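You operate a simulated robot arm through the tools that you are given. There is no shell and no other tool. Be economical: measure what you need, move in short steps, check, and stop when the job is done.

You are at the controls of a simulated robot arm. One attempt, no reset.

TASK
Put the silver lamp on the top of the left bench away on the top of the grey crates. Then open the bottom drawer of the left chest, take the cracked reflector and put it inside, then shut the drawer. Do these in the order given. Set down upright: silver lamp.

Only the result counts: the job must be done as asked and must still hold three seconds after the hand-in. Knocking over, shifting, dropping, spilling or breaking anything else fails it.

THE ROBOT
A 7-joint arm with a fingered hand on a trunk, on a base that drives. Base frame: it is fixed to the floor where the robot stands at the start and does not move with it; the origin is under the middle of the robot, x ahead of it, y to its left, z up; the surface under the hand at the start is at about z = 860. Readings come in mm, rad, newtons and seconds.
With the tool pointing down near the work surface it reaches from about 360 to 700 mm from the robot's upright axis, wherever it stands. Its first joint turns from -1.204 to 3.002 rad. Places, roughly: bottom drawer of the left chest [500, 1300, 200]; bottom drawer of the left chest inside [600, 1300, 100]; cracked reflector [500, 1250, 1000]; top of the grey crates [-7700, 700, 600]. Payload 3.2 kg.
The tool frame sits at the grasp point between the pads (the TCP): z along the fingers, y along the line on which they close. The tips reach 26 mm beyond it. The gripper opens to 88 mm. The gripper's body begins 30 mm behind the TCP. The gripper is a hand of 5 fingers: y runs from the thumb to the fingers, the wrist lies at [-16, -108, -172] in the tool frame, and closing takes about 1.5 s.
Orientation is told as [roll, pitch, yaw] about the base's x, y, z axes, in that order, counted from this pose: with the fingers straight down and the wrist toward the robot, the tool's x, y and z point along [0, 1, 0], [1, 0, 0] and [0, 0, -1] of the base frame.

THE INTERFACE
- The arm moves only by the tool play_rows. Its argument "commands" is a list of rows, each a list of 6 numbers: the shift along the tool's x, y, z in mm, then the turn, a rotation vector about the tool's x, y, z in rad. In form: [[x, y, z, ax, ay, az], ...]. A call has 1 to 8 rows; each row shifts and turns the commanded pose from where the row before left it, along the tool's axes as they then stand. "jaw" is the closure, from 0 (fully open) to 1 (shut), set as the call begins (left out, the last holds). A row lasts 0.2 s, in which the tool goes at most 50 mm and 0.15 rad; a call with a longer step from one row to the next is refused whole, and so is a gripper value outside its range. Where a pose cannot be reached the arm comes as near as it can. A force on the tool above 40 N (or 10 N above the force at the start of the call, whichever is more), or a blocked arm, ends the call early, and 0.2 s more pass. Each finger travels about 72 mm/s and halts on what it meets, pressing with about 22 N; the grip force reading is that of the motor and also rises with nothing between the fingers. The clock runs only during rows and for 0.2 s after the last one: add rows that do not move to give the fingers time. The reply holds the time, the measured pose of the TCP, the force on the tool along the base axes, the opening and the grip force, in the units named above and with some noise, with the torque about the TCP (base axes, N m) and any sound that the robot's microphone picked up.
- Cameras (640 x 400 px; columns grow to the right, rows downward): "scene" is now at [124.2, 40.8, 1359.7]; the picture's right is [0.48, -0.88, 0.00], its down [-0.57, -0.31, -0.76] and it looks along [0.67, 0.37, -0.65] (base axes); focal length 256 px, centre (320, 200). "wrist" rides on the gripper at [67, -97, -117] in the tool frame; the picture's right is [-0.71, 0.33, -0.62], its down [-0.65, -0.65, 0.39] and it looks along [-0.28, 0.68, 0.68] (tool axes); focal length 234 px, centre (320, 200). There is no depth. A picture from a camera that has moved, and an enlarged one, comes with that camera's place and axes in the base frame and with its lens.
- capture(camera): a new picture of that camera. The clock stands still meanwhile.
- lift_body(by): slides the trunk up (or, below 0, down) by that many mm; the arm and the scene camera ride with it, the base frame stays. It gives what a move gives, with no picture.
- steer(legs): drives the robot by 1 to 6 legs, each [ahead, left, turn to the left] in mm, mm and rad, along the robot's own axes; the way and the turn of a leg run together, so that a leg with both is an arc; at most 1500 mm and 3.142 rad a leg. The arm and the cameras ride along, it lands a little off, and it stops where it bumps. It gives what a move gives.
- curl_fingers(index, middle, ring, little, thumb_bend, thumb_turn): sets how far each is bent, from 0 (flat) to 1 (curled in); at 0.3 the hand is open as for a grip, at 0.7 the pads meet at the TCP. One left out holds its place. A second passes; each finger stops where it meets its share of the squeeze, and holds until it gets a number again. A gripper value or a shape takes the hand back. It gives what a move gives, with no picture; readings hold the bend of each and the force on index, middle, ring, little, thumb and palm. thumb_turn goes from beside the hand (0) to across from the fingers (1), as for a grip.
- grasp_type(shape): the hand has 5 fingers and takes this shape, open, in about a second: jaw (thumb against the fingers, like two jaws); tri (thumb and two fingers); tip (a fingertip pinch); poke (one finger out to press); point (the index stretched); flat (the hand flat); cup (the hand cupped); fist (a fist). The gripper value then closes the fingers along that shape, each until it touches; the sizes above hold for jaw. It gives what a move gives, with no picture.
- head_to(pan, tilt): turns the head with the scene camera to pan (to the left, within 1.501 rad either way) and tilt (down, from -0.506 to 1.204), counted from straight ahead of the robot. It gives what a move gives.
- inspect(camera, box): a new picture of the part [left, top, right, bottom] of that camera's present view, enlarged. The clock stands still meanwhile.
- sign_off(): hands the job in; it is judged then, once.

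Work in short steps. Places have to be worked out from the pictures, the camera data and where the tool is seen: move nearer, look again, correct. Check each grasp and each placing, and mend what went wrong. You have 165 turns and 120 pictures in all, those below and enlarged ones among them. Open the gripper and draw the arm clear of the work before you hand the job in, unless the task says otherwise; then end with one line.

The tools are called after ">>>" by a JSON object that holds its "name" and its "arguments". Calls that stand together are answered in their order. play_rows: Moves the arm, as the interface text tells. Its arguments: {"type":"object","properties":{"commands":{"type":"array"},"jaw":{"type":"number"}},"required":["commands"]} The other tools are called the same way: lift_body (by) slides the trunk up or down; grasp_type (shape) gives the hand a shape; curl_fingers (index, middle, ring, little, thumb_bend, thumb_turn) moves the fingers one by one; steer (legs) drives the base; head_to (pan, tilt) turns the head that bears the scene camera; capture (camera) takes a picture; inspect (camera, box) takes an enlarged picture of a part of a camera's view; sign_off () hands the job in.

At the start:

```text
clock: 0.0
ee_pos: [319.7, 177.7, 1135.0]
orientation: [0.001, 0.0, 0.001]
force: [0.5, -0.1, 0.4]
moment: [-0.01, 0.01, 0.02]
gripper_width: 87.7
grasp_force: 0.1
shape: jaw
bend: [0.3, 0.3, 0.3, 0.3, 0.3, 0.97]
finger forces: [0.0, 0.0, 0.0, 0.0, 0.1, 0.0]
trunk travel left (down, up): [-675.0, 165.0]
robot x, y, heading: [-2.2, 1.4, 0.0]
head pan, tilt: [0.504, 0.709]
```

scene: 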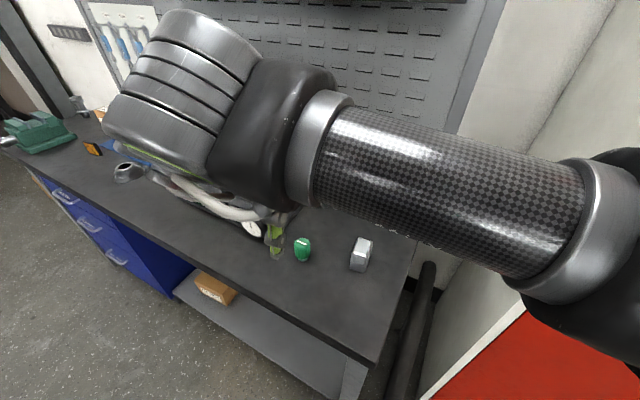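
wrist: 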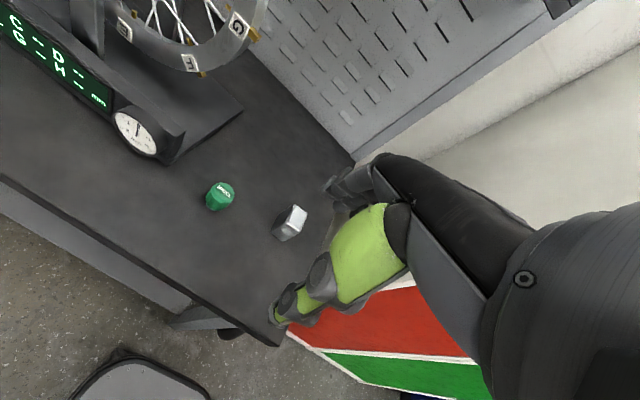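

The bench shows a small silver block, a green item and, further left, an orange item. I'll enlarge these to identify them.

>>> {"name": "inspect", "arguments": {"camera": "scene", "box": [240, 200, 440, 325]}}

>>> {"name": "inspect", "arguments": {"camera": "scene", "box": [0, 80, 200, 280]}}

>>> {"name": "inspect", "arguments": {"camera": "wrist", "box": [160, 140, 340, 260]}}

```text
3.20 times, centred on (340, 262) of scene
camera zoom: at [124.2, 40.8, 1359.7], right [0.48, -0.88, 0.0], down [-0.57, -0.31, -0.76], along [0.67, 0.37, -0.65], focal length 819 px, centre (256, 0)
```

zoom: 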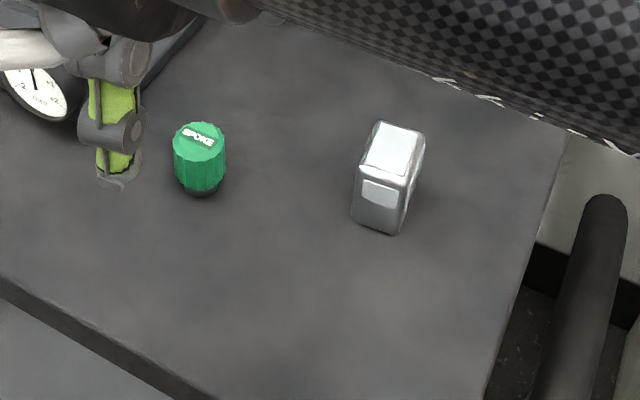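

```text
2.00 times, centred on (100, 180) of scene
camera zoom: at [124.2, 40.8, 1359.7], right [0.48, -0.88, 0.0], down [-0.57, -0.31, -0.76], along [0.67, 0.37, -0.65], focal length 512 px, centre (760, 240)
```

zoom: 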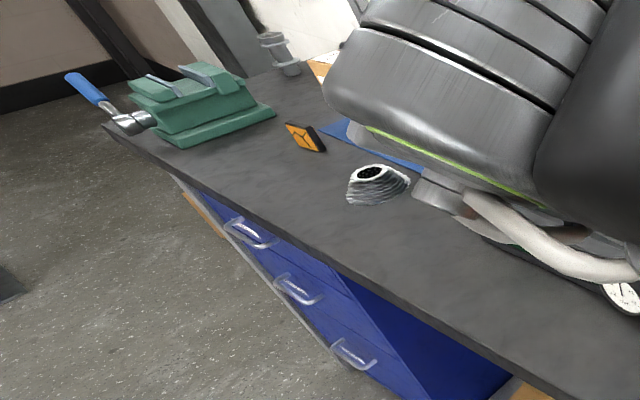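

```text
3.33 times, centred on (250, 200) of wrist
camera zoom: at [221.0, 243.4, 1252.3], right [0.33, -0.71, 0.62], down [-0.65, -0.65, -0.39], along [0.68, -0.28, -0.68], focal length 781 px, centre (553, 200)
```

zoom: 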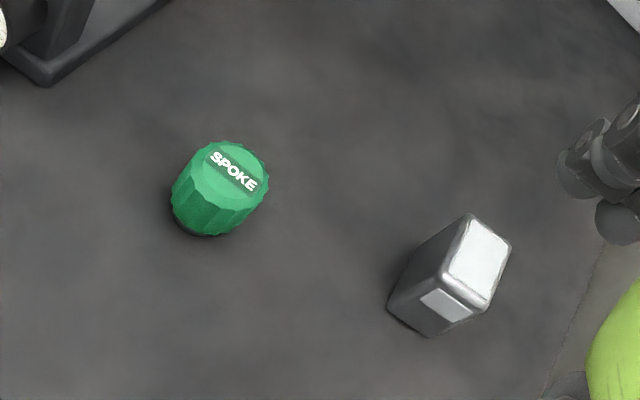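

The silver block is the lamp: triangulating gives its top centre at about (478, 130, 924), yaw about +0.22. The orange item is the reflector. I'll move above the lamp.

>>> {"name": "play_rows", "arguments": {"commands": [[-9.6, 31.6, 25, 0, 0, 0], [-9.6, 31.6, 25, 0, 0, 0], [-9.6, 31.6, 25, 0, 0, 0], [-9.6, 31.6, 25, 0, 0, 0], [-9.6, 31.6, 25, 0, 0, 0], [0, 0, 0, 0, 0, -0.11], [0, 0, 0, 0, 0, -0.11], [0, 0, 0, 0, 0, 0]], "jaw": 0}}

>>> {"name": "capture", "arguments": {"camera": "wrist"}}

>>> {"name": "capture", "arguments": {"camera": "scene"}}

```text
clock: 1.8
ee_pos: [476.7, 129.3, 1010.1]
orientation: [-0.001, 0.0, 0.222]
force: [0.4, 0.3, 0.2]
moment: [-0.02, -0.01, -0.02]
gripper_width: 88.1
grasp_force: 0.3
shape: jaw
bend: [0.3, 0.3, 0.3, 0.3, 0.3, 0.97]
finger forces: [0.1, 0.0, 0.1, 0.0, 0.1, 0.0]
trunk travel left (down, up): [-675.0, 165.0]
robot x, y, heading: [1.2, 0.0, 0.0]
head pan, tilt: [0.504, 0.709]
```

```text
114 pictures are left
camera wrist: at [365.5, 172.2, 1127.1], right [0.48, -0.62, 0.62], down [-0.5, -0.78, -0.39], along [0.72, -0.12, -0.68], focal length 234 px, centre (320, 200)
```

wrist: 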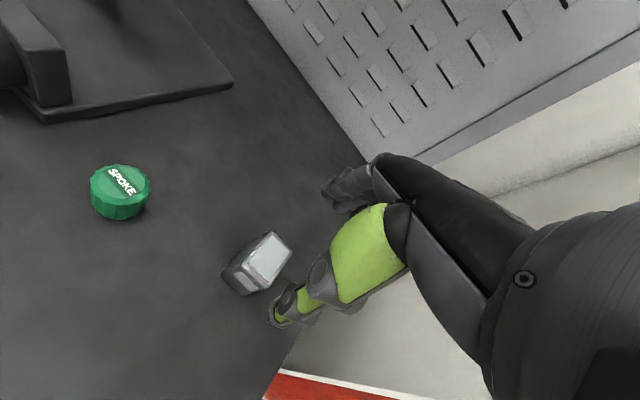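

```text
113 pictures are left
camera scene: at [124.0, 41.1, 1359.7], right [0.48, -0.88, 0.0], down [-0.57, -0.31, -0.76], along [0.67, 0.37, -0.65], focal length 256 px, centre (320, 200)
```

scene: 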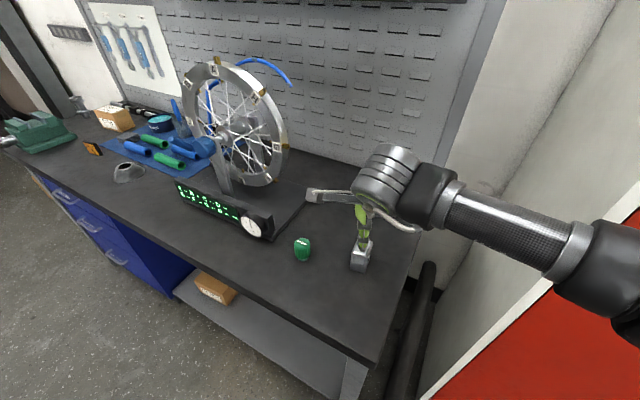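

The lamp agrees with about (475, 131). I'll look closely at the hand's fingers before descending.

>>> {"name": "inspect", "arguments": {"camera": "scene", "box": [290, 130, 450, 290]}}

>>> {"name": "inspect", "arguments": {"camera": "wrist", "box": [200, 130, 440, 340]}}

```text
2.50 times, centred on (370, 210) of scene
camera zoom: at [124.0, 41.1, 1359.7], right [0.48, -0.88, 0.0], down [-0.57, -0.31, -0.76], along [0.67, 0.37, -0.65], focal length 640 px, centre (195, 175)
```

zoom: 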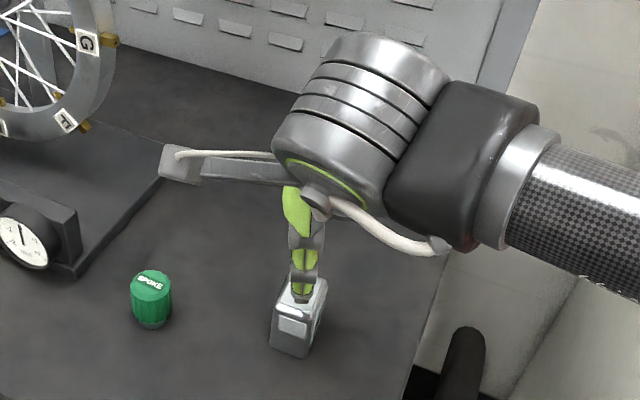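

```text
1.90 times, centred on (320, 235) of wrist
camera zoom: at [365.5, 172.2, 1127.1], right [0.48, -0.62, 0.62], down [-0.5, -0.78, -0.39], along [0.72, -0.12, -0.68], focal length 446 px, centre (320, 133)
```

zoom: 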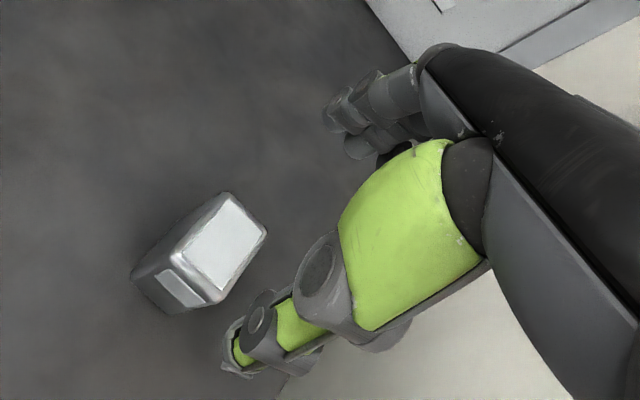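

Thumb tip sits about 50 mm toward the robot from the TCP, so the lamp lies well centred in the opening. I descend to TCP z ≈ 902.

>>> {"name": "play_rows", "arguments": {"commands": [[1, 0, 36, 0, 0, 0], [0, 0, 36, 0, 0, 0], [0, 0, 20, 0, 0, 0], [0, 0, 16, 0, 0, 0], [0, 0, 0, 0, 0, 0]]}}

>>> {"name": "inspect", "arguments": {"camera": "scene", "box": [290, 150, 450, 310]}}

>>> {"name": "inspect", "arguments": {"camera": "wrist", "box": [200, 130, 440, 340]}}

```text
clock: 3.0
ee_pos: [477.0, 129.7, 900.2]
orientation: [0.001, 0.001, 0.219]
force: [0.6, 0.2, 0.0]
moment: [0.04, 0.0, -0.06]
gripper_width: 88.0
grasp_force: 0.0
shape: jaw
bend: [0.3, 0.3, 0.3, 0.3, 0.3, 0.97]
finger forces: [0.5, 0.1, 0.0, 0.0, 0.0, 0.0]
trunk travel left (down, up): [-675.0, 165.0]
robot x, y, heading: [-0.7, 0.5, 0.001]
head pan, tilt: [0.504, 0.709]
```

```text
2.50 times, centred on (370, 230) of scene
camera zoom: at [124.2, 40.8, 1359.7], right [0.48, -0.88, 0.0], down [-0.57, -0.31, -0.76], along [0.67, 0.37, -0.65], focal length 640 px, centre (195, 125)
```

zoom: 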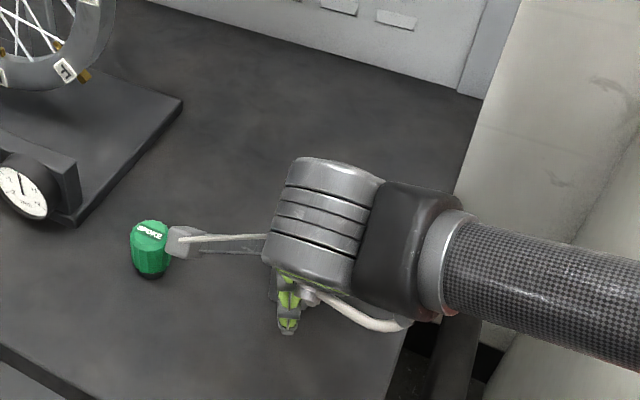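

```text
1.90 times, centred on (320, 235) of wrist
camera zoom: at [366.6, 172.4, 1018.2], right [0.48, -0.62, 0.62], down [-0.5, -0.78, -0.39], along [0.72, -0.12, -0.68], focal length 446 px, centre (320, 133)
```

zoom: 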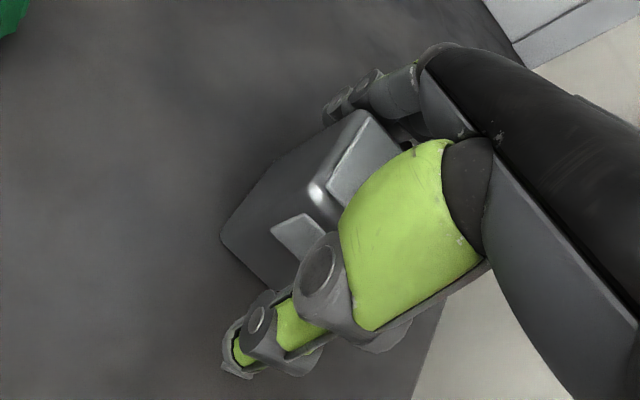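

The lamp stands between thumb and fingers. Closing.

>>> {"name": "play_rows", "arguments": {"commands": [[0, 0, 0, 0, 0, 0], [0, 0, 0, 0, 0, 0], [0, 0, 0, 0, 0, 0], [0, 0, 0, 0, 0, 0], [0, 0, 0, 0, 0, 0], [0, 0, 0, 0, 0, 0], [0, 0, 0, 0, 0, 0], [0, 0, 0, 0, 0, 0]], "jaw": 1}}

>>> {"name": "inspect", "arguments": {"camera": "wrist", "box": [200, 130, 440, 340]}}

```text
clock: 4.8
ee_pos: [476.3, 128.9, 901.0]
orientation: [-0.001, 0.0, 0.219]
force: [-0.4, 1.1, 1.9]
moment: [-0.03, 0.09, -0.06]
gripper_width: 46.4
grasp_force: 21.7
shape: jaw
bend: [0.5, 0.47, 0.73, 0.56, 0.08, 0.99]
finger forces: [12.1, 7.3, 0.0, 0.1, 20.1, 0.0]
trunk travel left (down, up): [-675.0, 165.0]
robot x, y, heading: [0.6, 2.1, -0.001]
head pan, tilt: [0.504, 0.709]
```

```text
1.90 times, centred on (320, 235) of wrist
camera zoom: at [366.3, 172.5, 1018.6], right [0.48, -0.62, 0.62], down [-0.5, -0.78, -0.39], along [0.72, -0.12, -0.68], focal length 446 px, centre (320, 133)
```

zoom: 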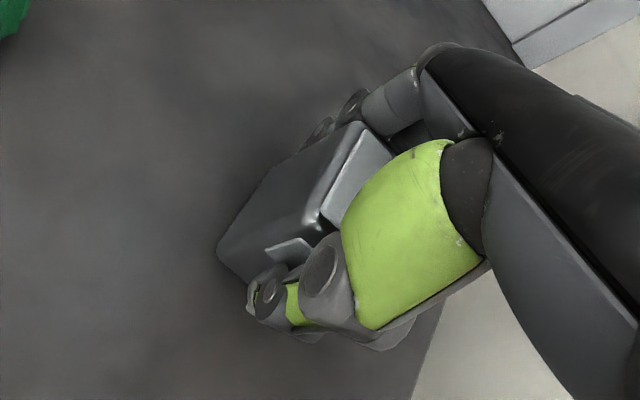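

Index, middle and thumb hold it at 46 mm width. Lifting.

>>> {"name": "play_rows", "arguments": {"commands": [[0, 0, -15, 0, 0, 0], [0, 0, -25, 0, 0, 0], [0, 0, -40, 0, 0, 0], [0, 0, -40, 0, 0, 0], [0, 0, -40, 0, 0, 0], [0, 0, 0, 0, 0, 0]]}}

>>> {"name": "capture", "arguments": {"camera": "scene"}}

>>> {"name": "capture", "arguments": {"camera": "wrist"}}

```text
clock: 6.2
ee_pos: [477.4, 127.8, 1061.5]
orientation: [-0.001, 0.002, 0.22]
force: [0.2, 0.1, 0.3]
moment: [-0.01, 0.0, 0.02]
gripper_width: 46.1
grasp_force: 21.6
shape: jaw
bend: [0.49, 0.47, 0.73, 0.56, 0.09, 0.99]
finger forces: [11.9, 8.0, 0.0, 0.1, 19.8, 0.1]
trunk travel left (down, up): [-675.0, 165.0]
robot x, y, heading: [1.8, -1.2, -0.006]
head pan, tilt: [0.504, 0.709]
```

```text
107 pictures are left
camera scene: at [124.8, 40.9, 1359.6], right [0.48, -0.88, 0.0], down [-0.57, -0.31, -0.76], along [0.66, 0.37, -0.65], focal length 256 px, centre (320, 200)
```

scene: 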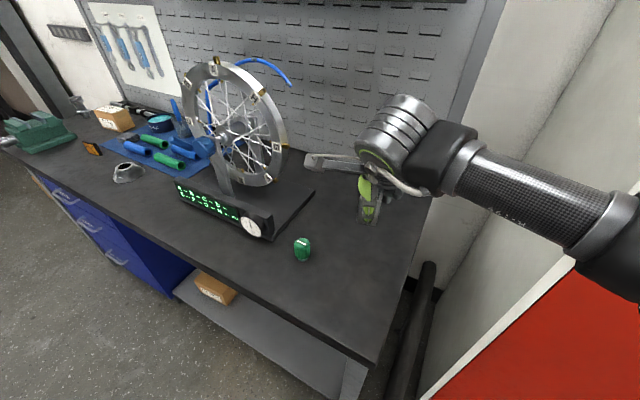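

```text
106 pictures are left
camera wrist: at [366.6, 172.1, 1179.1], right [0.48, -0.62, 0.62], down [-0.5, -0.78, -0.39], along [0.72, -0.12, -0.68], focal length 234 px, centre (320, 200)
```

wrist: 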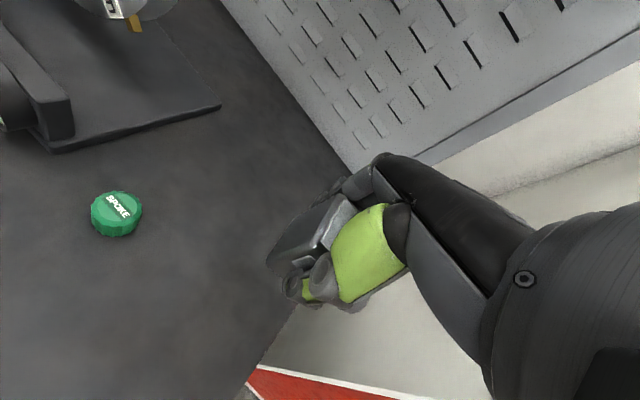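

Lamp is held. I retract the arm toward the start pose, and look left and right with the head before driving.

>>> {"name": "play_rows", "arguments": {"commands": [[0, 0, 0, 0, 0, 0.11], [0, 0, 0, 0, 0, 0.11], [10, -32, -15, 0, 0, 0], [10, -32, -15, 0, 0, 0], [10, -32, -15, 0, 0, 0], [10, -32, -15, 0, 0, 0], [10, -30, -14, 0, 0, 0]]}}

>>> {"name": "head_to", "arguments": {"pan": 1.5, "tilt": 0.3}}

>>> {"name": "capture", "arguments": {"camera": "scene"}}

>>> {"name": "head_to", "arguments": {"pan": -1.5, "tilt": 0.3}}

>>> {"name": "capture", "arguments": {"camera": "scene"}}

```text
clock: 7.8
ee_pos: [317.1, 182.3, 1135.8]
orientation: [0.001, 0.0, -0.001]
force: [0.0, 0.7, -1.0]
moment: [0.01, 0.03, 0.02]
gripper_width: 46.3
grasp_force: 21.9
shape: jaw
bend: [0.49, 0.47, 0.73, 0.56, 0.09, 0.99]
finger forces: [11.8, 8.0, 0.1, 0.1, 19.8, 0.0]
trunk travel left (down, up): [-675.0, 165.0]
robot x, y, heading: [0.1, 0.8, 0.006]
head pan, tilt: [0.504, 0.709]
```

```text
clock: 9.1
ee_pos: [317.7, 180.9, 1136.1]
orientation: [0.0, 0.002, -0.001]
force: [-0.3, -0.3, -0.9]
moment: [0.0, -0.03, 0.03]
gripper_width: 46.0
grasp_force: 21.9
shape: jaw
bend: [0.49, 0.47, 0.73, 0.56, 0.09, 0.99]
finger forces: [11.7, 7.9, 0.0, 0.0, 19.8, 0.0]
trunk travel left (down, up): [-675.0, 165.0]
robot x, y, heading: [1.4, 2.0, -0.0]
head pan, tilt: [1.499, 0.3]
```

```text
105 pictures are left
camera scene: at [57.0, 93.2, 1396.4], right [1.0, -0.07, 0.0], down [-0.02, -0.3, -0.96], along [0.07, 0.95, -0.3], focal length 256 px, centre (320, 200)
```

scene: 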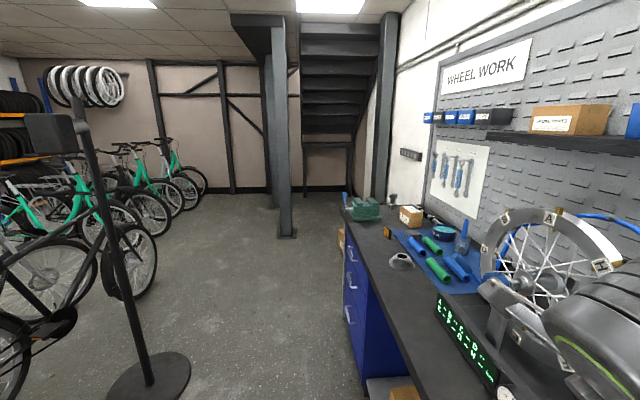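

```text
clock: 11.7
ee_pos: [317.6, 180.9, 1136.3]
orientation: [0.001, -0.001, -0.001]
force: [-0.5, 0.3, -1.0]
moment: [-0.03, 0.02, -0.03]
gripper_width: 46.2
grasp_force: 22.4
shape: jaw
bend: [0.49, 0.47, 0.73, 0.56, 0.09, 0.99]
finger forces: [11.7, 8.0, 0.1, 0.0, 19.8, 0.0]
trunk travel left (down, up): [-675.0, 165.0]
robot x, y, heading: [-0.1, -1.7, 0.004]
head pan, tilt: [-1.499, 0.3]
```

```text
104 pictures are left
camera scene: at [56.9, -93.1, 1396.5], right [-1.0, -0.07, 0.0], down [-0.02, 0.29, -0.96], along [0.07, -0.95, -0.3], focal length 256 px, centre (320, 200)
```

scene: 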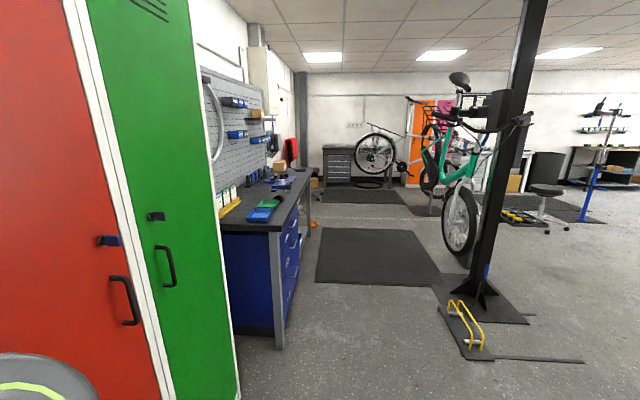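

Lane behind seems free to both sides; the stand is at about (-820, 1250) and the bike stand at about (-1300, -2000). I back off 300 mm then turn to look the other way.

>>> {"name": "steer", "arguments": {"legs": [[-300, 0, 0]]}}

>>> {"name": "steer", "arguments": {"legs": [[0, 0, -0.9]]}}

>>> {"name": "head_to", "arguments": {"pan": -1.5, "tilt": 0.35}}

>>> {"name": "capture", "arguments": {"camera": "scene"}}

```text
clock: 13.7
ee_pos: [12.3, 181.5, 1137.0]
orientation: [0.001, 0.0, 0.006]
force: [0.2, -0.1, -0.8]
moment: [-0.02, -0.03, 0.01]
gripper_width: 46.1
grasp_force: 22.0
shape: jaw
bend: [0.49, 0.47, 0.73, 0.56, 0.09, 0.99]
finger forces: [11.8, 8.0, 0.0, 0.1, 19.8, 0.0]
trunk travel left (down, up): [-675.0, 165.0]
robot x, y, heading: [-305.4, -2.2, 0.004]
head pan, tilt: [-1.499, 0.3]
```

```text
clock: 16.5
ee_pos: [32.0, -137.9, 1135.2]
orientation: [0.0, -0.001, -0.902]
force: [0.7, 0.2, -1.0]
moment: [0.01, 0.01, 0.04]
gripper_width: 45.9
grasp_force: 22.2
shape: jaw
bend: [0.5, 0.47, 0.73, 0.56, 0.08, 0.99]
finger forces: [11.5, 7.9, 0.1, 0.0, 19.6, 0.1]
trunk travel left (down, up): [-675.0, 165.0]
robot x, y, heading: [-305.8, 1.7, -0.908]
head pan, tilt: [-1.499, 0.3]
```

```text
clock: 17.1
ee_pos: [33.7, -138.0, 1134.1]
orientation: [-0.001, 0.002, -0.903]
force: [-0.8, -0.3, -0.6]
moment: [-0.02, 0.0, 0.0]
gripper_width: 46.3
grasp_force: 22.1
shape: jaw
bend: [0.5, 0.47, 0.73, 0.56, 0.08, 0.99]
finger forces: [11.4, 7.9, 0.0, 0.1, 19.6, 0.0]
trunk travel left (down, up): [-675.0, 165.0]
robot x, y, heading: [-304.9, 2.0, -0.901]
head pan, tilt: [-1.499, 0.351]
```

```text
103 pictures are left
camera scene: at [-343.4, -102.8, 1391.8], right [-0.67, 0.74, 0.0], down [0.25, 0.23, -0.94], along [-0.69, -0.63, -0.34], focal length 256 px, centre (320, 200)
```

scene: 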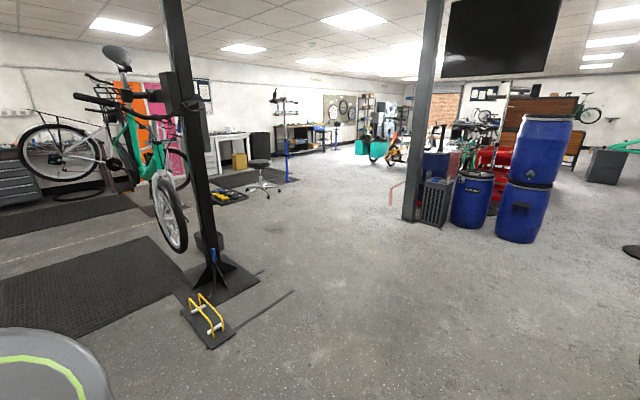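

Barrels stand at about (-3700, -150) and the pillar at (-3400, -1290). I turn further to face the room and map the way.

>>> {"name": "steer", "arguments": {"legs": [[0, 0, -1.7]]}}

>>> {"name": "head_to", "arguments": {"pan": -0.6, "tilt": 0.25}}

>>> {"name": "capture", "arguments": {"camera": "scene"}}

>>> {"name": "head_to", "arguments": {"pan": -1.2, "tilt": 0.25}}

>>> {"name": "capture", "arguments": {"camera": "scene"}}

```text
clock: 21.6
ee_pos: [-481.8, -321.1, 1136.3]
orientation: [0.0, 0.0, -2.591]
force: [0.2, 0.6, -1.3]
moment: [-0.01, -0.02, -0.01]
gripper_width: 45.7
grasp_force: 22.3
shape: jaw
bend: [0.5, 0.47, 0.73, 0.56, 0.08, 0.99]
finger forces: [11.4, 8.1, 0.0, 0.0, 19.3, 0.0]
trunk travel left (down, up): [-675.0, 165.0]
robot x, y, heading: [-305.8, -2.1, -2.587]
head pan, tilt: [-1.499, 0.351]
```

```text
clock: 22.8
ee_pos: [-482.4, -320.9, 1135.0]
orientation: [0.001, 0.0, -2.591]
force: [-0.2, 0.6, -0.9]
moment: [-0.01, 0.01, -0.03]
gripper_width: 45.6
grasp_force: 22.1
shape: jaw
bend: [0.5, 0.47, 0.73, 0.56, 0.08, 0.99]
finger forces: [11.4, 8.0, 0.0, 0.1, 19.4, 0.0]
trunk travel left (down, up): [-675.0, 165.0]
robot x, y, heading: [-304.3, -1.1, -2.586]
head pan, tilt: [-0.6, 0.25]
```

```text
102 pictures are left
camera scene: at [-441.6, -22.3, 1401.2], right [0.05, 1.0, 0.0], down [0.25, -0.01, -0.97], along [-0.97, 0.05, -0.25], focal length 256 px, centre (320, 200)
```

scene: 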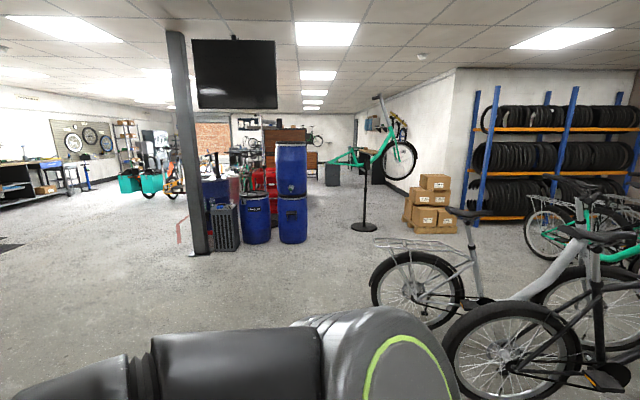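

```text
clock: 23.8
ee_pos: [-482.3, -320.9, 1135.2]
orientation: [0.0, 0.0, -2.591]
force: [0.4, 0.4, -1.0]
moment: [-0.01, -0.03, 0.0]
gripper_width: 45.8
grasp_force: 21.9
shape: jaw
bend: [0.5, 0.47, 0.73, 0.56, 0.08, 0.99]
finger forces: [11.4, 7.9, 0.0, 0.0, 19.4, 0.0]
trunk travel left (down, up): [-675.0, 165.0]
robot x, y, heading: [-309.3, 1.6, -2.587]
head pan, tilt: [-1.201, 0.25]
```

```text
101 pictures are left
camera scene: at [-422.8, 29.4, 1401.2], right [0.6, 0.8, 0.0], down [0.2, -0.15, -0.97], along [-0.77, 0.59, -0.25], focal length 256 px, centre (320, 200)
```

scene: 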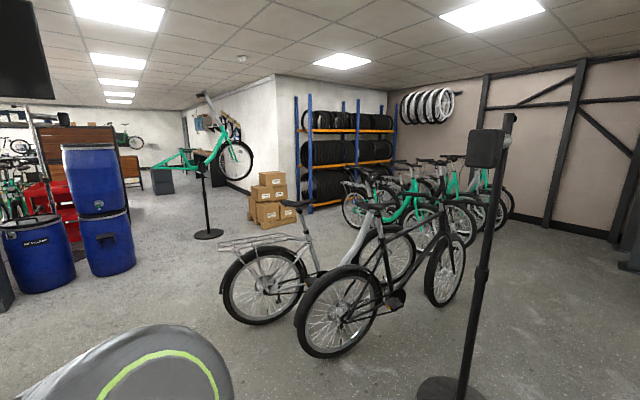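

The grey crates are visible straight down the room at about (-7500, 650). The gap between barrels and the hanging bike looks narrow, so I drive to about (-2200, -480) and look again.

>>> {"name": "steer", "arguments": {"legs": [[0, 0, -0.309], [1000, 0, 0], [950, 0, 0]]}}

>>> {"name": "head_to", "arguments": {"pan": 0.6, "tilt": 0.25}}

>>> {"name": "capture", "arguments": {"camera": "scene"}}

>>> {"name": "head_to", "arguments": {"pan": -0.5, "tilt": 0.25}}

>>> {"name": "capture", "arguments": {"camera": "scene"}}

```text
clock: 34.5
ee_pos: [-2461.2, -738.9, 1134.9]
orientation: [0.001, 0.0, -2.887]
force: [-0.2, 0.4, -1.2]
moment: [-0.04, 0.01, 0.02]
gripper_width: 45.9
grasp_force: 21.5
shape: jaw
bend: [0.5, 0.47, 0.73, 0.56, 0.08, 0.99]
finger forces: [11.4, 8.0, 0.0, 0.0, 19.4, 0.0]
trunk travel left (down, up): [-675.0, 165.0]
robot x, y, heading: [-2200.9, -483.1, -2.886]
head pan, tilt: [-1.201, 0.25]
```

```text
clock: 36.3
ee_pos: [-2460.8, -738.5, 1136.0]
orientation: [0.0, 0.001, -2.887]
force: [0.4, 0.3, -0.3]
moment: [0.01, 0.03, 0.01]
gripper_width: 45.5
grasp_force: 22.4
shape: jaw
bend: [0.5, 0.47, 0.73, 0.56, 0.08, 0.99]
finger forces: [11.4, 8.0, 0.0, 0.0, 19.4, 0.0]
trunk travel left (down, up): [-675.0, 165.0]
robot x, y, heading: [-2198.3, -484.9, -2.892]
head pan, tilt: [0.6, 0.25]
```

```text
100 pictures are left
camera scene: at [-2308.2, -566.0, 1401.2], right [-0.75, 0.66, 0.0], down [0.16, 0.19, -0.97], along [-0.64, -0.73, -0.25], focal length 256 px, centre (320, 200)
```

scene: 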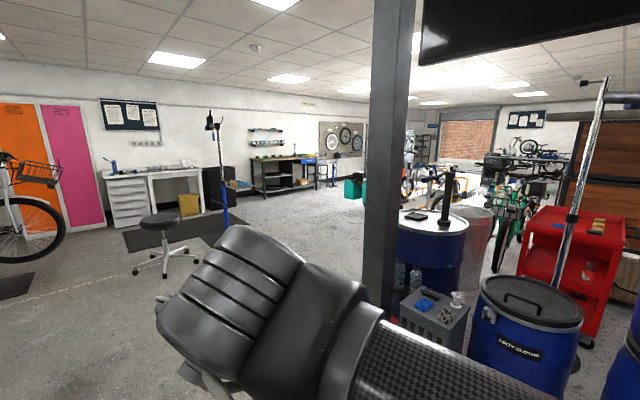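

```text
clock: 37.7
ee_pos: [-2460.3, -738.8, 1136.2]
orientation: [0.001, -0.001, -2.887]
force: [0.4, -0.1, 0.3]
moment: [0.03, -0.02, 0.01]
gripper_width: 45.7
grasp_force: 21.7
shape: jaw
bend: [0.5, 0.47, 0.73, 0.56, 0.08, 0.99]
finger forces: [11.3, 7.9, 0.0, 0.1, 19.4, 0.0]
trunk travel left (down, up): [-675.0, 165.0]
robot x, y, heading: [-2196.0, -484.4, -2.883]
head pan, tilt: [-0.499, 0.25]
```

```text
99 pictures are left
camera scene: at [-2337.6, -473.1, 1401.2], right [0.24, 0.97, 0.0], down [0.24, -0.06, -0.97], along [-0.94, 0.23, -0.25], focal length 256 px, centre (320, 200)
```

scene: 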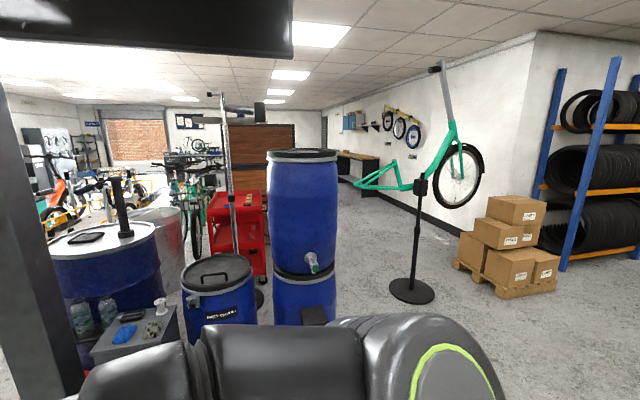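

The bike's left end is at about (-4130, 240, 1000), the stand base at (-4170, 855), and the barrel's right edge at y≈25. I look down at my own base to learn its width.

>>> {"name": "head_to", "arguments": {"pan": -1.3, "tilt": 1.2}}

>>> {"name": "capture", "arguments": {"camera": "scene"}}

>>> {"name": "head_to", "arguments": {"pan": 1.3, "tilt": 1.2}}

>>> {"name": "capture", "arguments": {"camera": "scene"}}

```text
clock: 38.9
ee_pos: [-2461.0, -738.3, 1135.3]
orientation: [-0.001, -0.002, -2.885]
force: [1.0, 0.1, -0.7]
moment: [0.02, 0.03, -0.03]
gripper_width: 45.9
grasp_force: 22.0
shape: jaw
bend: [0.5, 0.47, 0.73, 0.56, 0.08, 0.99]
finger forces: [11.3, 8.0, 0.1, 0.0, 19.4, 0.0]
trunk travel left (down, up): [-675.0, 165.0]
robot x, y, heading: [-2199.9, -480.3, -2.884]
head pan, tilt: [-1.3, 1.201]
```

```text
98 pictures are left
camera scene: at [-2275.1, -447.2, 1324.4], right [0.86, 0.5, 0.0], down [0.47, -0.81, -0.36], along [-0.18, 0.31, -0.93], focal length 256 px, centre (320, 200)
```

scene: 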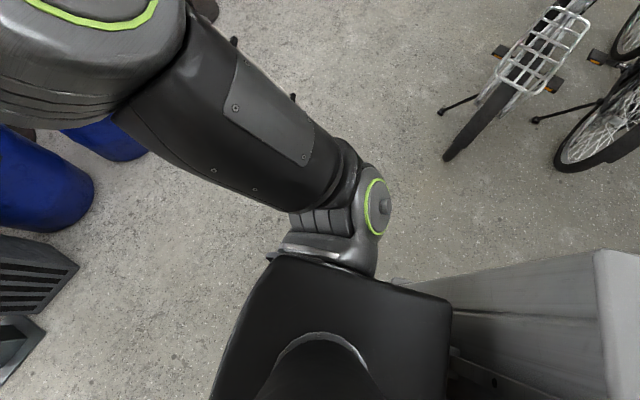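

```text
clock: 41.2
ee_pos: [-2461.0, -738.2, 1135.5]
orientation: [0.001, 0.0, -2.887]
force: [0.2, 0.2, -1.8]
moment: [-0.01, 0.01, 0.0]
gripper_width: 45.9
grasp_force: 21.6
shape: jaw
bend: [0.5, 0.47, 0.73, 0.56, 0.08, 0.99]
finger forces: [11.3, 8.0, 0.0, 0.0, 19.5, 0.1]
trunk travel left (down, up): [-675.0, 165.0]
robot x, y, heading: [-2199.8, -485.2, -2.885]
head pan, tilt: [1.3, 1.201]
```

```text
97 pictures are left
camera scene: at [-2247.8, -551.5, 1324.4], right [-1.0, 0.02, 0.0], down [0.01, 0.93, -0.36], along [-0.01, -0.36, -0.93], focal length 256 px, centre (320, 200)
```

scene: 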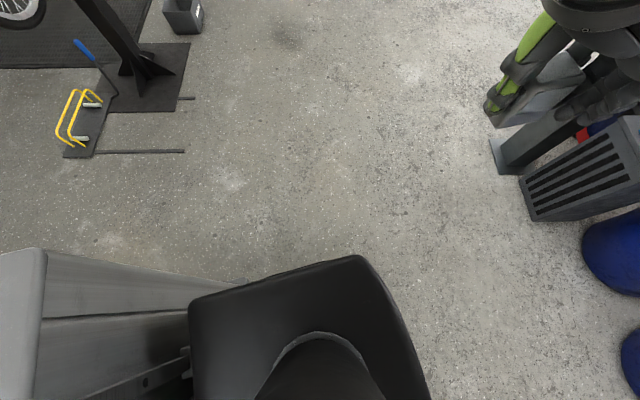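

There's a tall fixed mast so ducking under the bike is out; that gap is too narrow. I'll go left around the pillar (-3400, -1330) via (-3000, -2100) and look for another way to the crates.

>>> {"name": "steer", "arguments": {"legs": [[0, 0, 0.855], [900, 0, 0], [900, 0, 0], [0, 0, -0.6]]}}

>>> {"name": "head_to", "arguments": {"pan": -0.3, "tilt": 0.2}}

>>> {"name": "capture", "arguments": {"camera": "scene"}}

```text
clock: 54.1
ee_pos: [-3155.5, -2409.7, 1135.0]
orientation: [0.002, 0.002, -2.622]
force: [-0.2, 0.5, -0.6]
moment: [-0.04, 0.01, 0.01]
gripper_width: 45.5
grasp_force: 22.1
shape: jaw
bend: [0.5, 0.47, 0.73, 0.56, 0.08, 0.99]
finger forces: [11.2, 8.0, 0.0, 0.1, 19.3, 0.1]
trunk travel left (down, up): [-675.0, 165.0]
robot x, y, heading: [-2969.3, -2096.3, -2.62]
head pan, tilt: [1.3, 1.201]
```

```text
clock: 55.8
ee_pos: [-3156.2, -2408.8, 1135.8]
orientation: [0.0, 0.0, -2.624]
force: [-0.2, 0.1, -0.2]
moment: [0.01, -0.04, 0.04]
gripper_width: 45.3
grasp_force: 21.4
shape: jaw
bend: [0.5, 0.47, 0.73, 0.56, 0.08, 0.99]
finger forces: [11.2, 8.0, 0.0, 0.0, 19.4, 0.0]
trunk travel left (down, up): [-675.0, 165.0]
robot x, y, heading: [-2970.2, -2094.3, -2.625]
head pan, tilt: [-0.3, 0.201]
```

```text
96 pictures are left
camera scene: at [-3104.0, -2139.8, 1405.7], right [-0.22, 0.98, 0.0], down [0.2, 0.04, -0.98], along [-0.96, -0.21, -0.2], focal length 256 px, centre (320, 200)
```

scene: 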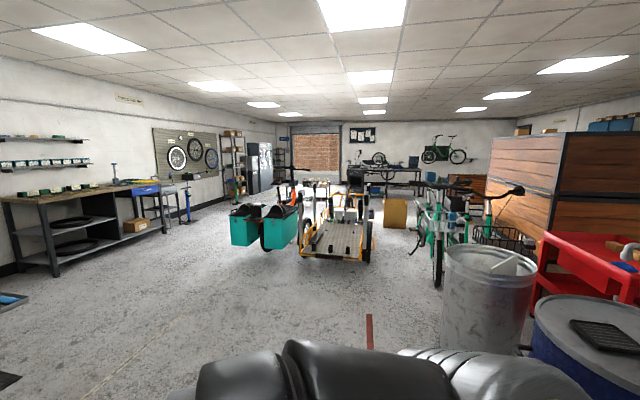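

A cargo trike, a green bike and a partition lie ahead. I enlarge the middle to judge the gap and the red mark on the floor.

>>> {"name": "inspect", "arguments": {"camera": "scene", "box": [280, 150, 520, 350]}}

>>> {"name": "head_to", "arguments": {"pan": -0.9, "tilt": 0.3}}

>>> {"name": "capture", "arguments": {"camera": "scene"}}

```text
2.00 times, centred on (400, 250) of scene
camera zoom: at [-3104.0, -2139.8, 1405.7], right [-0.22, 0.98, 0.0], down [0.2, 0.04, -0.98], along [-0.96, -0.21, -0.2], focal length 512 px, centre (160, 100)
```

zoom: 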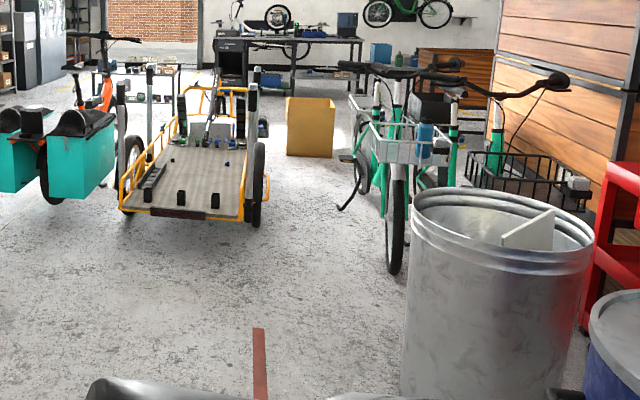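

```text
clock: 56.8
ee_pos: [-3155.8, -2409.2, 1136.1]
orientation: [0.0, -0.001, -2.624]
force: [0.3, 0.0, -0.7]
moment: [0.0, 0.0, -0.01]
gripper_width: 45.5
grasp_force: 21.8
shape: jaw
bend: [0.5, 0.47, 0.73, 0.56, 0.08, 0.99]
finger forces: [11.3, 8.0, 0.0, 0.0, 19.2, 0.0]
trunk travel left (down, up): [-675.0, 165.0]
robot x, y, heading: [-2969.9, -2098.2, -2.624]
head pan, tilt: [-0.901, 0.3]
```

```text
94 pictures are left
camera scene: at [-3099.7, -2084.8, 1396.5], right [0.37, 0.93, 0.0], down [0.27, -0.11, -0.96], along [-0.89, 0.36, -0.3], focal length 256 px, centre (320, 200)
```

scene: 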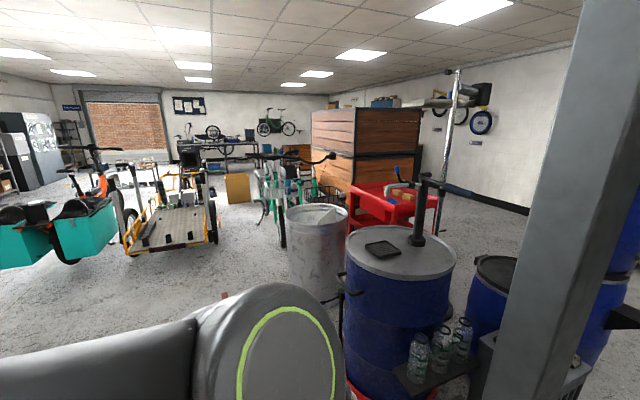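

The gap between trike and green bike is only ~400 mm, so I take the wide lane left of the trike (y ≈ -4800), between its green bins and the desk.

>>> {"name": "steer", "arguments": {"legs": [[0, 0, 0.321], [1200, 0, 0], [1200, 0, 0], [1200, 0, 0], [0, 0, -0.8]]}}

>>> {"name": "head_to", "arguments": {"pan": -0.2, "tilt": 0.25}}

>>> {"name": "capture", "arguments": {"camera": "scene"}}

```text
clock: 77.3
ee_pos: [-5713.7, -4912.2, 1135.4]
orientation: [0.0, -0.001, -3.132]
force: [0.4, -0.5, -0.9]
moment: [0.03, 0.0, -0.01]
gripper_width: 45.4
grasp_force: 21.8
shape: jaw
bend: [0.5, 0.47, 0.73, 0.56, 0.08, 0.99]
finger forces: [11.0, 8.0, 0.0, 0.0, 19.2, 0.1]
trunk travel left (down, up): [-675.0, 165.0]
robot x, y, heading: [-5391.4, -4729.4, -3.135]
head pan, tilt: [-0.901, 0.3]
```

```text
clock: 78.4
ee_pos: [-5713.3, -4914.0, 1134.6]
orientation: [-0.001, 0.0, -3.132]
force: [0.3, -0.2, -1.1]
moment: [0.01, 0.01, 0.01]
gripper_width: 45.6
grasp_force: 22.4
shape: jaw
bend: [0.5, 0.47, 0.73, 0.56, 0.08, 0.99]
finger forces: [11.1, 8.0, 0.0, 0.0, 19.2, 0.0]
trunk travel left (down, up): [-675.0, 165.0]
robot x, y, heading: [-5397.5, -4731.3, -3.134]
head pan, tilt: [-0.201, 0.25]
```

```text
93 pictures are left
camera scene: at [-5538.0, -4712.0, 1401.2], right [0.19, 0.98, 0.0], down [0.24, -0.05, -0.97], along [-0.95, 0.19, -0.25], focal length 256 px, centre (320, 200)
```

scene: 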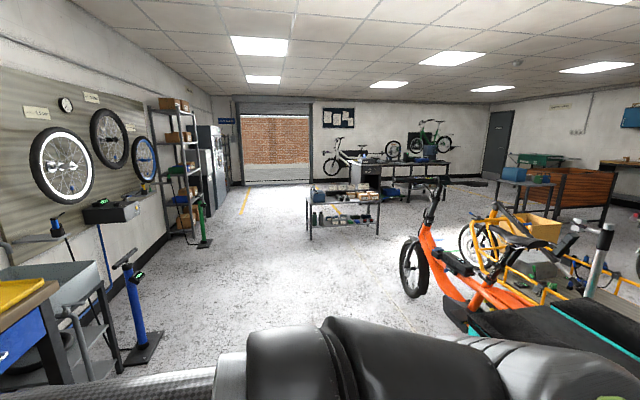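

The lane turns right between the trike's front wheel (≈ -7330, -3550) and the white table (x ≤ -8700). I drive to x ≈ -8100 and turn right.

>>> {"name": "steer", "arguments": {"legs": [[1350, 0, 0], [1350, 0, 0], [0, 0, -1.571]]}}

>>> {"name": "head_to", "arguments": {"pan": 0, "tilt": 0.3}}

>>> {"name": "capture", "arguments": {"camera": "scene"}}

```text
clock: 95.2
ee_pos: [-8269.8, -4485.3, 1134.8]
orientation: [0.0, 0.0, 1.594]
force: [-0.1, -0.4, -0.8]
moment: [0.04, 0.0, 0.01]
gripper_width: 45.3
grasp_force: 21.7
shape: jaw
bend: [0.5, 0.47, 0.73, 0.56, 0.08, 0.99]
finger forces: [11.0, 8.0, 0.1, 0.0, 19.0, 0.0]
trunk travel left (down, up): [-675.0, 165.0]
robot x, y, heading: [-8080.8, -4799.9, 1.594]
head pan, tilt: [-0.201, 0.25]
```

```text
clock: 95.9
ee_pos: [-8270.1, -4485.6, 1134.1]
orientation: [0.001, 0.0, 1.594]
force: [0.9, -0.1, 0.0]
moment: [0.02, -0.02, -0.02]
gripper_width: 45.2
grasp_force: 21.6
shape: jaw
bend: [0.5, 0.47, 0.73, 0.56, 0.08, 0.99]
finger forces: [11.0, 8.0, 0.0, 0.1, 19.0, 0.0]
trunk travel left (down, up): [-675.0, 165.0]
robot x, y, heading: [-8079.8, -4797.5, 1.593]
head pan, tilt: [0.0, 0.3]
```

```text
92 pictures are left
camera scene: at [-8084.6, -4656.7, 1396.5], right [1.0, 0.02, 0.0], down [0.01, -0.3, -0.96], along [-0.02, 0.96, -0.3], focal length 256 px, centre (320, 200)
```

scene: 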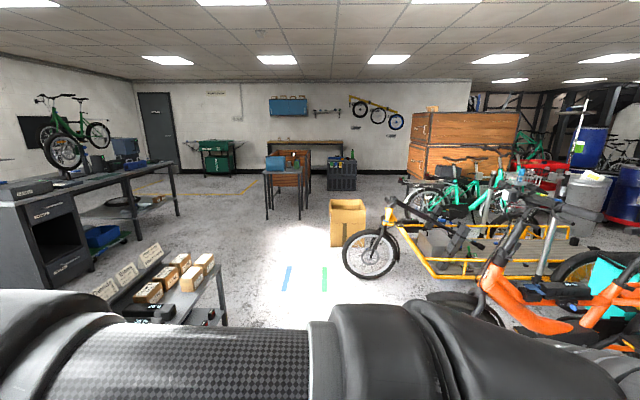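

The grey crates stand by the far counter at about (-7750, 680). I shift left to x ≈ -8320 to run between the table and the trike wheels, go forward and look again.

>>> {"name": "steer", "arguments": {"legs": [[0, 210, 0], [1400, 0, 0]]}}

>>> {"name": "capture", "arguments": {"camera": "scene"}}

>>> {"name": "inspect", "arguments": {"camera": "scene", "box": [240, 110, 480, 310]}}

```text
clock: 104.0
ee_pos: [-8515.6, -3130.5, 1135.0]
orientation: [0.0, 0.0, 1.596]
force: [-0.4, 0.2, -0.6]
moment: [-0.01, -0.04, -0.02]
gripper_width: 44.9
grasp_force: 21.7
shape: jaw
bend: [0.5, 0.47, 0.73, 0.56, 0.08, 0.99]
finger forces: [11.0, 8.1, 0.0, 0.0, 18.9, 0.0]
trunk travel left (down, up): [-675.0, 165.0]
robot x, y, heading: [-8327.5, -3443.0, 1.595]
head pan, tilt: [0.0, 0.3]
```

```text
91 pictures are left
camera scene: at [-8328.9, -3301.3, 1396.5], right [1.0, 0.03, 0.0], down [0.01, -0.3, -0.96], along [-0.02, 0.95, -0.3], focal length 256 px, centre (320, 200)
```

scene: 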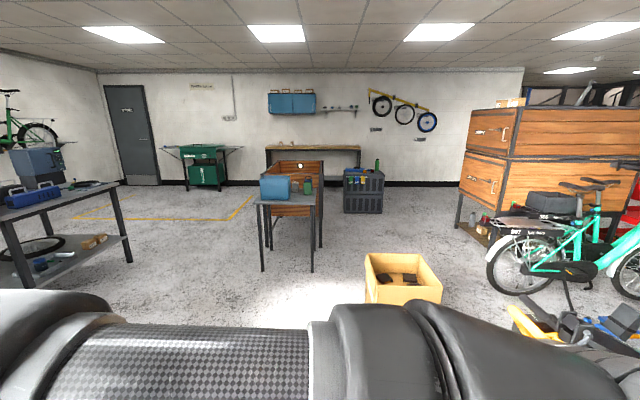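

```text
2.00 times, centred on (360, 210) of scene
camera zoom: at [-8328.9, -3301.3, 1396.5], right [1.0, 0.03, 0.0], down [0.01, -0.3, -0.96], along [-0.02, 0.95, -0.3], focal length 512 px, centre (240, 180)
```

zoom: 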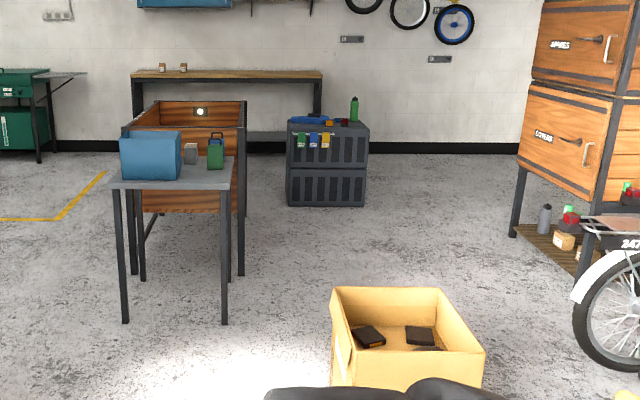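

The crates' top spans about x -8040…-7425, y 475…1100, z≈585, with some items on it. The carton-table gap is tight, so I go left of the table along x ≈ -9550.

>>> {"name": "steer", "arguments": {"legs": [[900, 0, 0], [0, 0, 0.76], [1000, 0, 0], [700, 0, 0], [0, 0, -0.784], [1000, 0, 0]]}}

>>> {"name": "head_to", "arguments": {"pan": -0.7, "tilt": 0.4}}

>>> {"name": "capture", "arguments": {"camera": "scene"}}

```text
clock: 125.8
ee_pos: [-9760.9, -41.9, 1135.8]
orientation: [0.0, 0.001, 1.593]
force: [0.5, 0.3, -0.5]
moment: [-0.04, 0.0, 0.01]
gripper_width: 44.9
grasp_force: 21.8
shape: jaw
bend: [0.5, 0.47, 0.73, 0.56, 0.08, 0.99]
finger forces: [11.0, 8.0, 0.0, 0.1, 18.9, 0.1]
trunk travel left (down, up): [-675.0, 165.0]
robot x, y, heading: [-9576.4, -358.3, 1.594]
head pan, tilt: [0.0, 0.3]
```

```text
clock: 126.8
ee_pos: [-9760.6, -42.0, 1135.7]
orientation: [0.003, -0.001, 1.594]
force: [-1.0, -0.1, -0.4]
moment: [-0.03, 0.01, -0.01]
gripper_width: 45.1
grasp_force: 21.9
shape: jaw
bend: [0.5, 0.47, 0.73, 0.56, 0.08, 0.99]
finger forces: [10.9, 8.0, 0.1, 0.1, 18.9, 0.1]
trunk travel left (down, up): [-675.0, 165.0]
robot x, y, heading: [-9572.4, -361.6, 1.596]
head pan, tilt: [-0.7, 0.4]
```

```text
89 pictures are left
camera scene: at [-9515.3, -233.7, 1387.2], right [0.78, -0.63, 0.0], down [-0.24, -0.3, -0.92], along [0.58, 0.72, -0.39], focal length 256 px, centre (320, 200)
```

scene: 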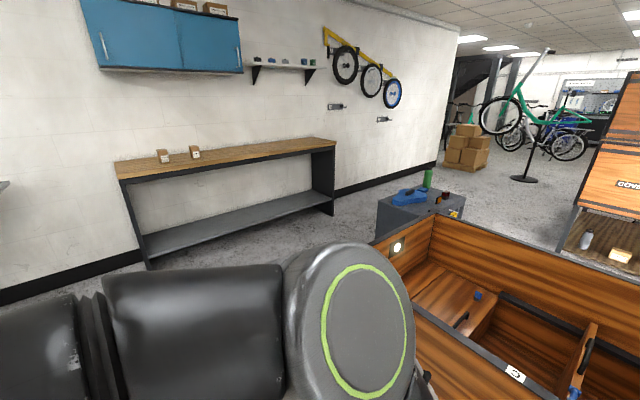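

The lane between chest (y<280) and wall bench (y>1950) is clear. I drive to (−9600, 950), turn east and approach to x ≈ -8800.

>>> {"name": "steer", "arguments": {"legs": [[1290, 0, 0], [0, 0, -1.594], [800, 0, 0]]}}

>>> {"name": "head_to", "arguments": {"pan": -0.15, "tilt": 0.7}}

>>> {"name": "capture", "arguments": {"camera": "scene"}}

```text
clock: 140.9
ee_pos: [-8495.8, 1103.7, 1135.9]
orientation: [0.001, 0.001, 0.01]
force: [-0.3, 0.3, -0.8]
moment: [-0.01, 0.0, 0.01]
gripper_width: 44.9
grasp_force: 21.6
shape: jaw
bend: [0.5, 0.47, 0.73, 0.56, 0.08, 0.99]
finger forces: [10.8, 7.9, 0.0, 0.0, 18.7, 0.0]
trunk travel left (down, up): [-675.0, 165.0]
robot x, y, heading: [-8810.8, 920.2, 0.011]
head pan, tilt: [-0.7, 0.4]
```

```text
clock: 141.9
ee_pos: [-8495.7, 1103.3, 1136.3]
orientation: [0.0, -0.001, 0.009]
force: [-0.2, -0.4, -0.9]
moment: [-0.01, 0.03, -0.01]
gripper_width: 44.5
grasp_force: 22.1
shape: jaw
bend: [0.5, 0.47, 0.73, 0.56, 0.08, 0.99]
finger forces: [10.8, 7.8, 0.0, 0.1, 18.7, 0.0]
trunk travel left (down, up): [-675.0, 165.0]
robot x, y, heading: [-8811.7, 919.3, 0.013]
head pan, tilt: [-0.15, 0.7]
```

```text
88 pictures are left
camera scene: at [-8677.7, 907.4, 1360.4], right [-0.14, -0.99, 0.0], down [-0.64, 0.09, -0.77], along [0.76, -0.11, -0.64], focal length 256 px, centre (320, 200)
```

scene: 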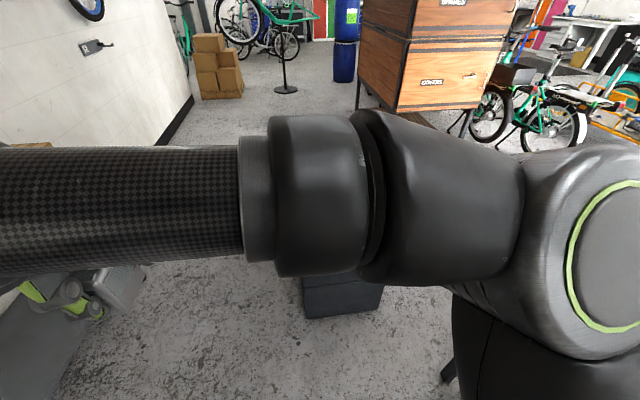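

My arm hides the crates. I move the hand down and forward so the view over it opens up, still clear of the crates.

>>> {"name": "play_rows", "arguments": {"commands": [[10, 15, 45, 0, 0, 0], [10, 15, 45, 0, 0, 0], [10, 15, 45, 0, 0, 0], [10, 15, 45, 0, 0, 0], [10, 15, 45, 0, 0, 0]]}}

>>> {"name": "head_to", "arguments": {"pan": -0.2, "tilt": 0.6}}

>>> {"name": "capture", "arguments": {"camera": "scene"}}

>>> {"name": "capture", "arguments": {"camera": "wrist"}}

```text
clock: 143.1
ee_pos: [-8421.2, 1154.5, 913.2]
orientation: [-0.001, 0.0, 0.01]
force: [0.2, 0.1, -1.1]
moment: [-0.01, 0.02, -0.01]
gripper_width: 45.0
grasp_force: 22.0
shape: jaw
bend: [0.5, 0.47, 0.73, 0.56, 0.08, 0.99]
finger forces: [10.6, 7.9, 0.1, 0.0, 18.7, 0.0]
trunk travel left (down, up): [-675.0, 165.0]
robot x, y, heading: [-8812.9, 919.4, 0.01]
head pan, tilt: [-0.15, 0.7]
```

```text
clock: 143.8
ee_pos: [-8421.6, 1154.5, 913.3]
orientation: [-0.001, 0.002, 0.011]
force: [-0.1, -0.4, -0.5]
moment: [0.0, 0.0, 0.01]
gripper_width: 44.6
grasp_force: 21.9
shape: jaw
bend: [0.5, 0.47, 0.73, 0.56, 0.08, 0.99]
finger forces: [10.6, 7.9, 0.1, 0.0, 18.8, 0.0]
trunk travel left (down, up): [-675.0, 165.0]
robot x, y, heading: [-8814.6, 918.4, 0.01]
head pan, tilt: [-0.201, 0.6]
```

```text
87 pictures are left
camera scene: at [-8675.2, 902.5, 1369.0], right [-0.19, -0.98, 0.0], down [-0.56, 0.11, -0.82], along [0.81, -0.16, -0.57], focal length 256 px, centre (320, 200)
```

scene: 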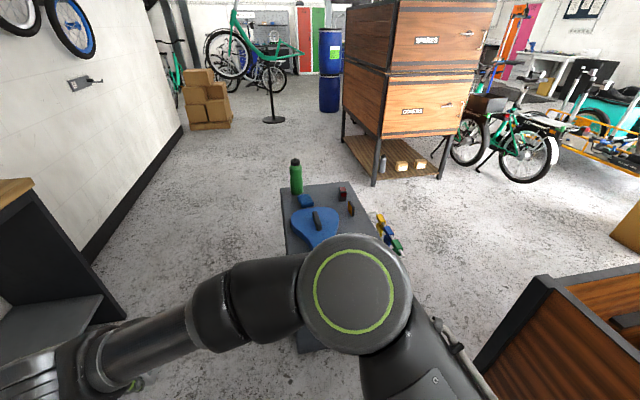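

```text
86 pictures are left
camera wrist: at [-8521.2, 1218.9, 1030.5], right [0.34, -0.7, 0.62], down [-0.65, -0.66, -0.39], along [0.68, -0.27, -0.68], focal length 234 px, centre (320, 200)
```

wrist: 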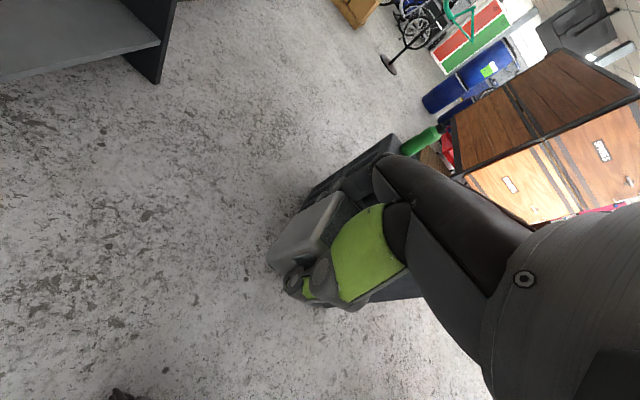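

I can see the crates' top with a bottle, a blue part and small items. I enlarge it.

>>> {"name": "inspect", "arguments": {"camera": "scene", "box": [260, 150, 420, 350]}}

```text
2.00 times, centred on (340, 250) of scene
camera zoom: at [-8675.2, 902.5, 1369.0], right [-0.19, -0.98, 0.0], down [-0.56, 0.11, -0.82], along [0.81, -0.16, -0.57], focal length 512 px, centre (280, 100)
```

zoom: 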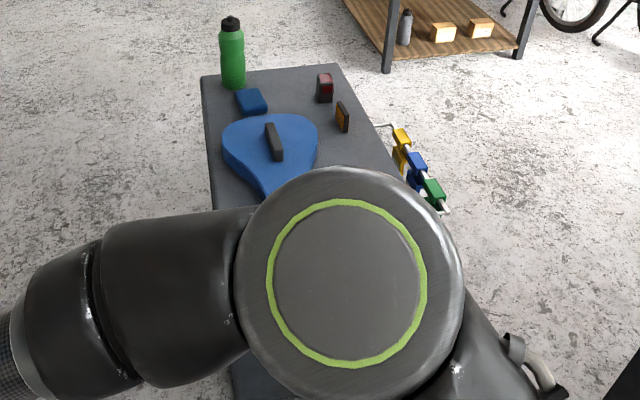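

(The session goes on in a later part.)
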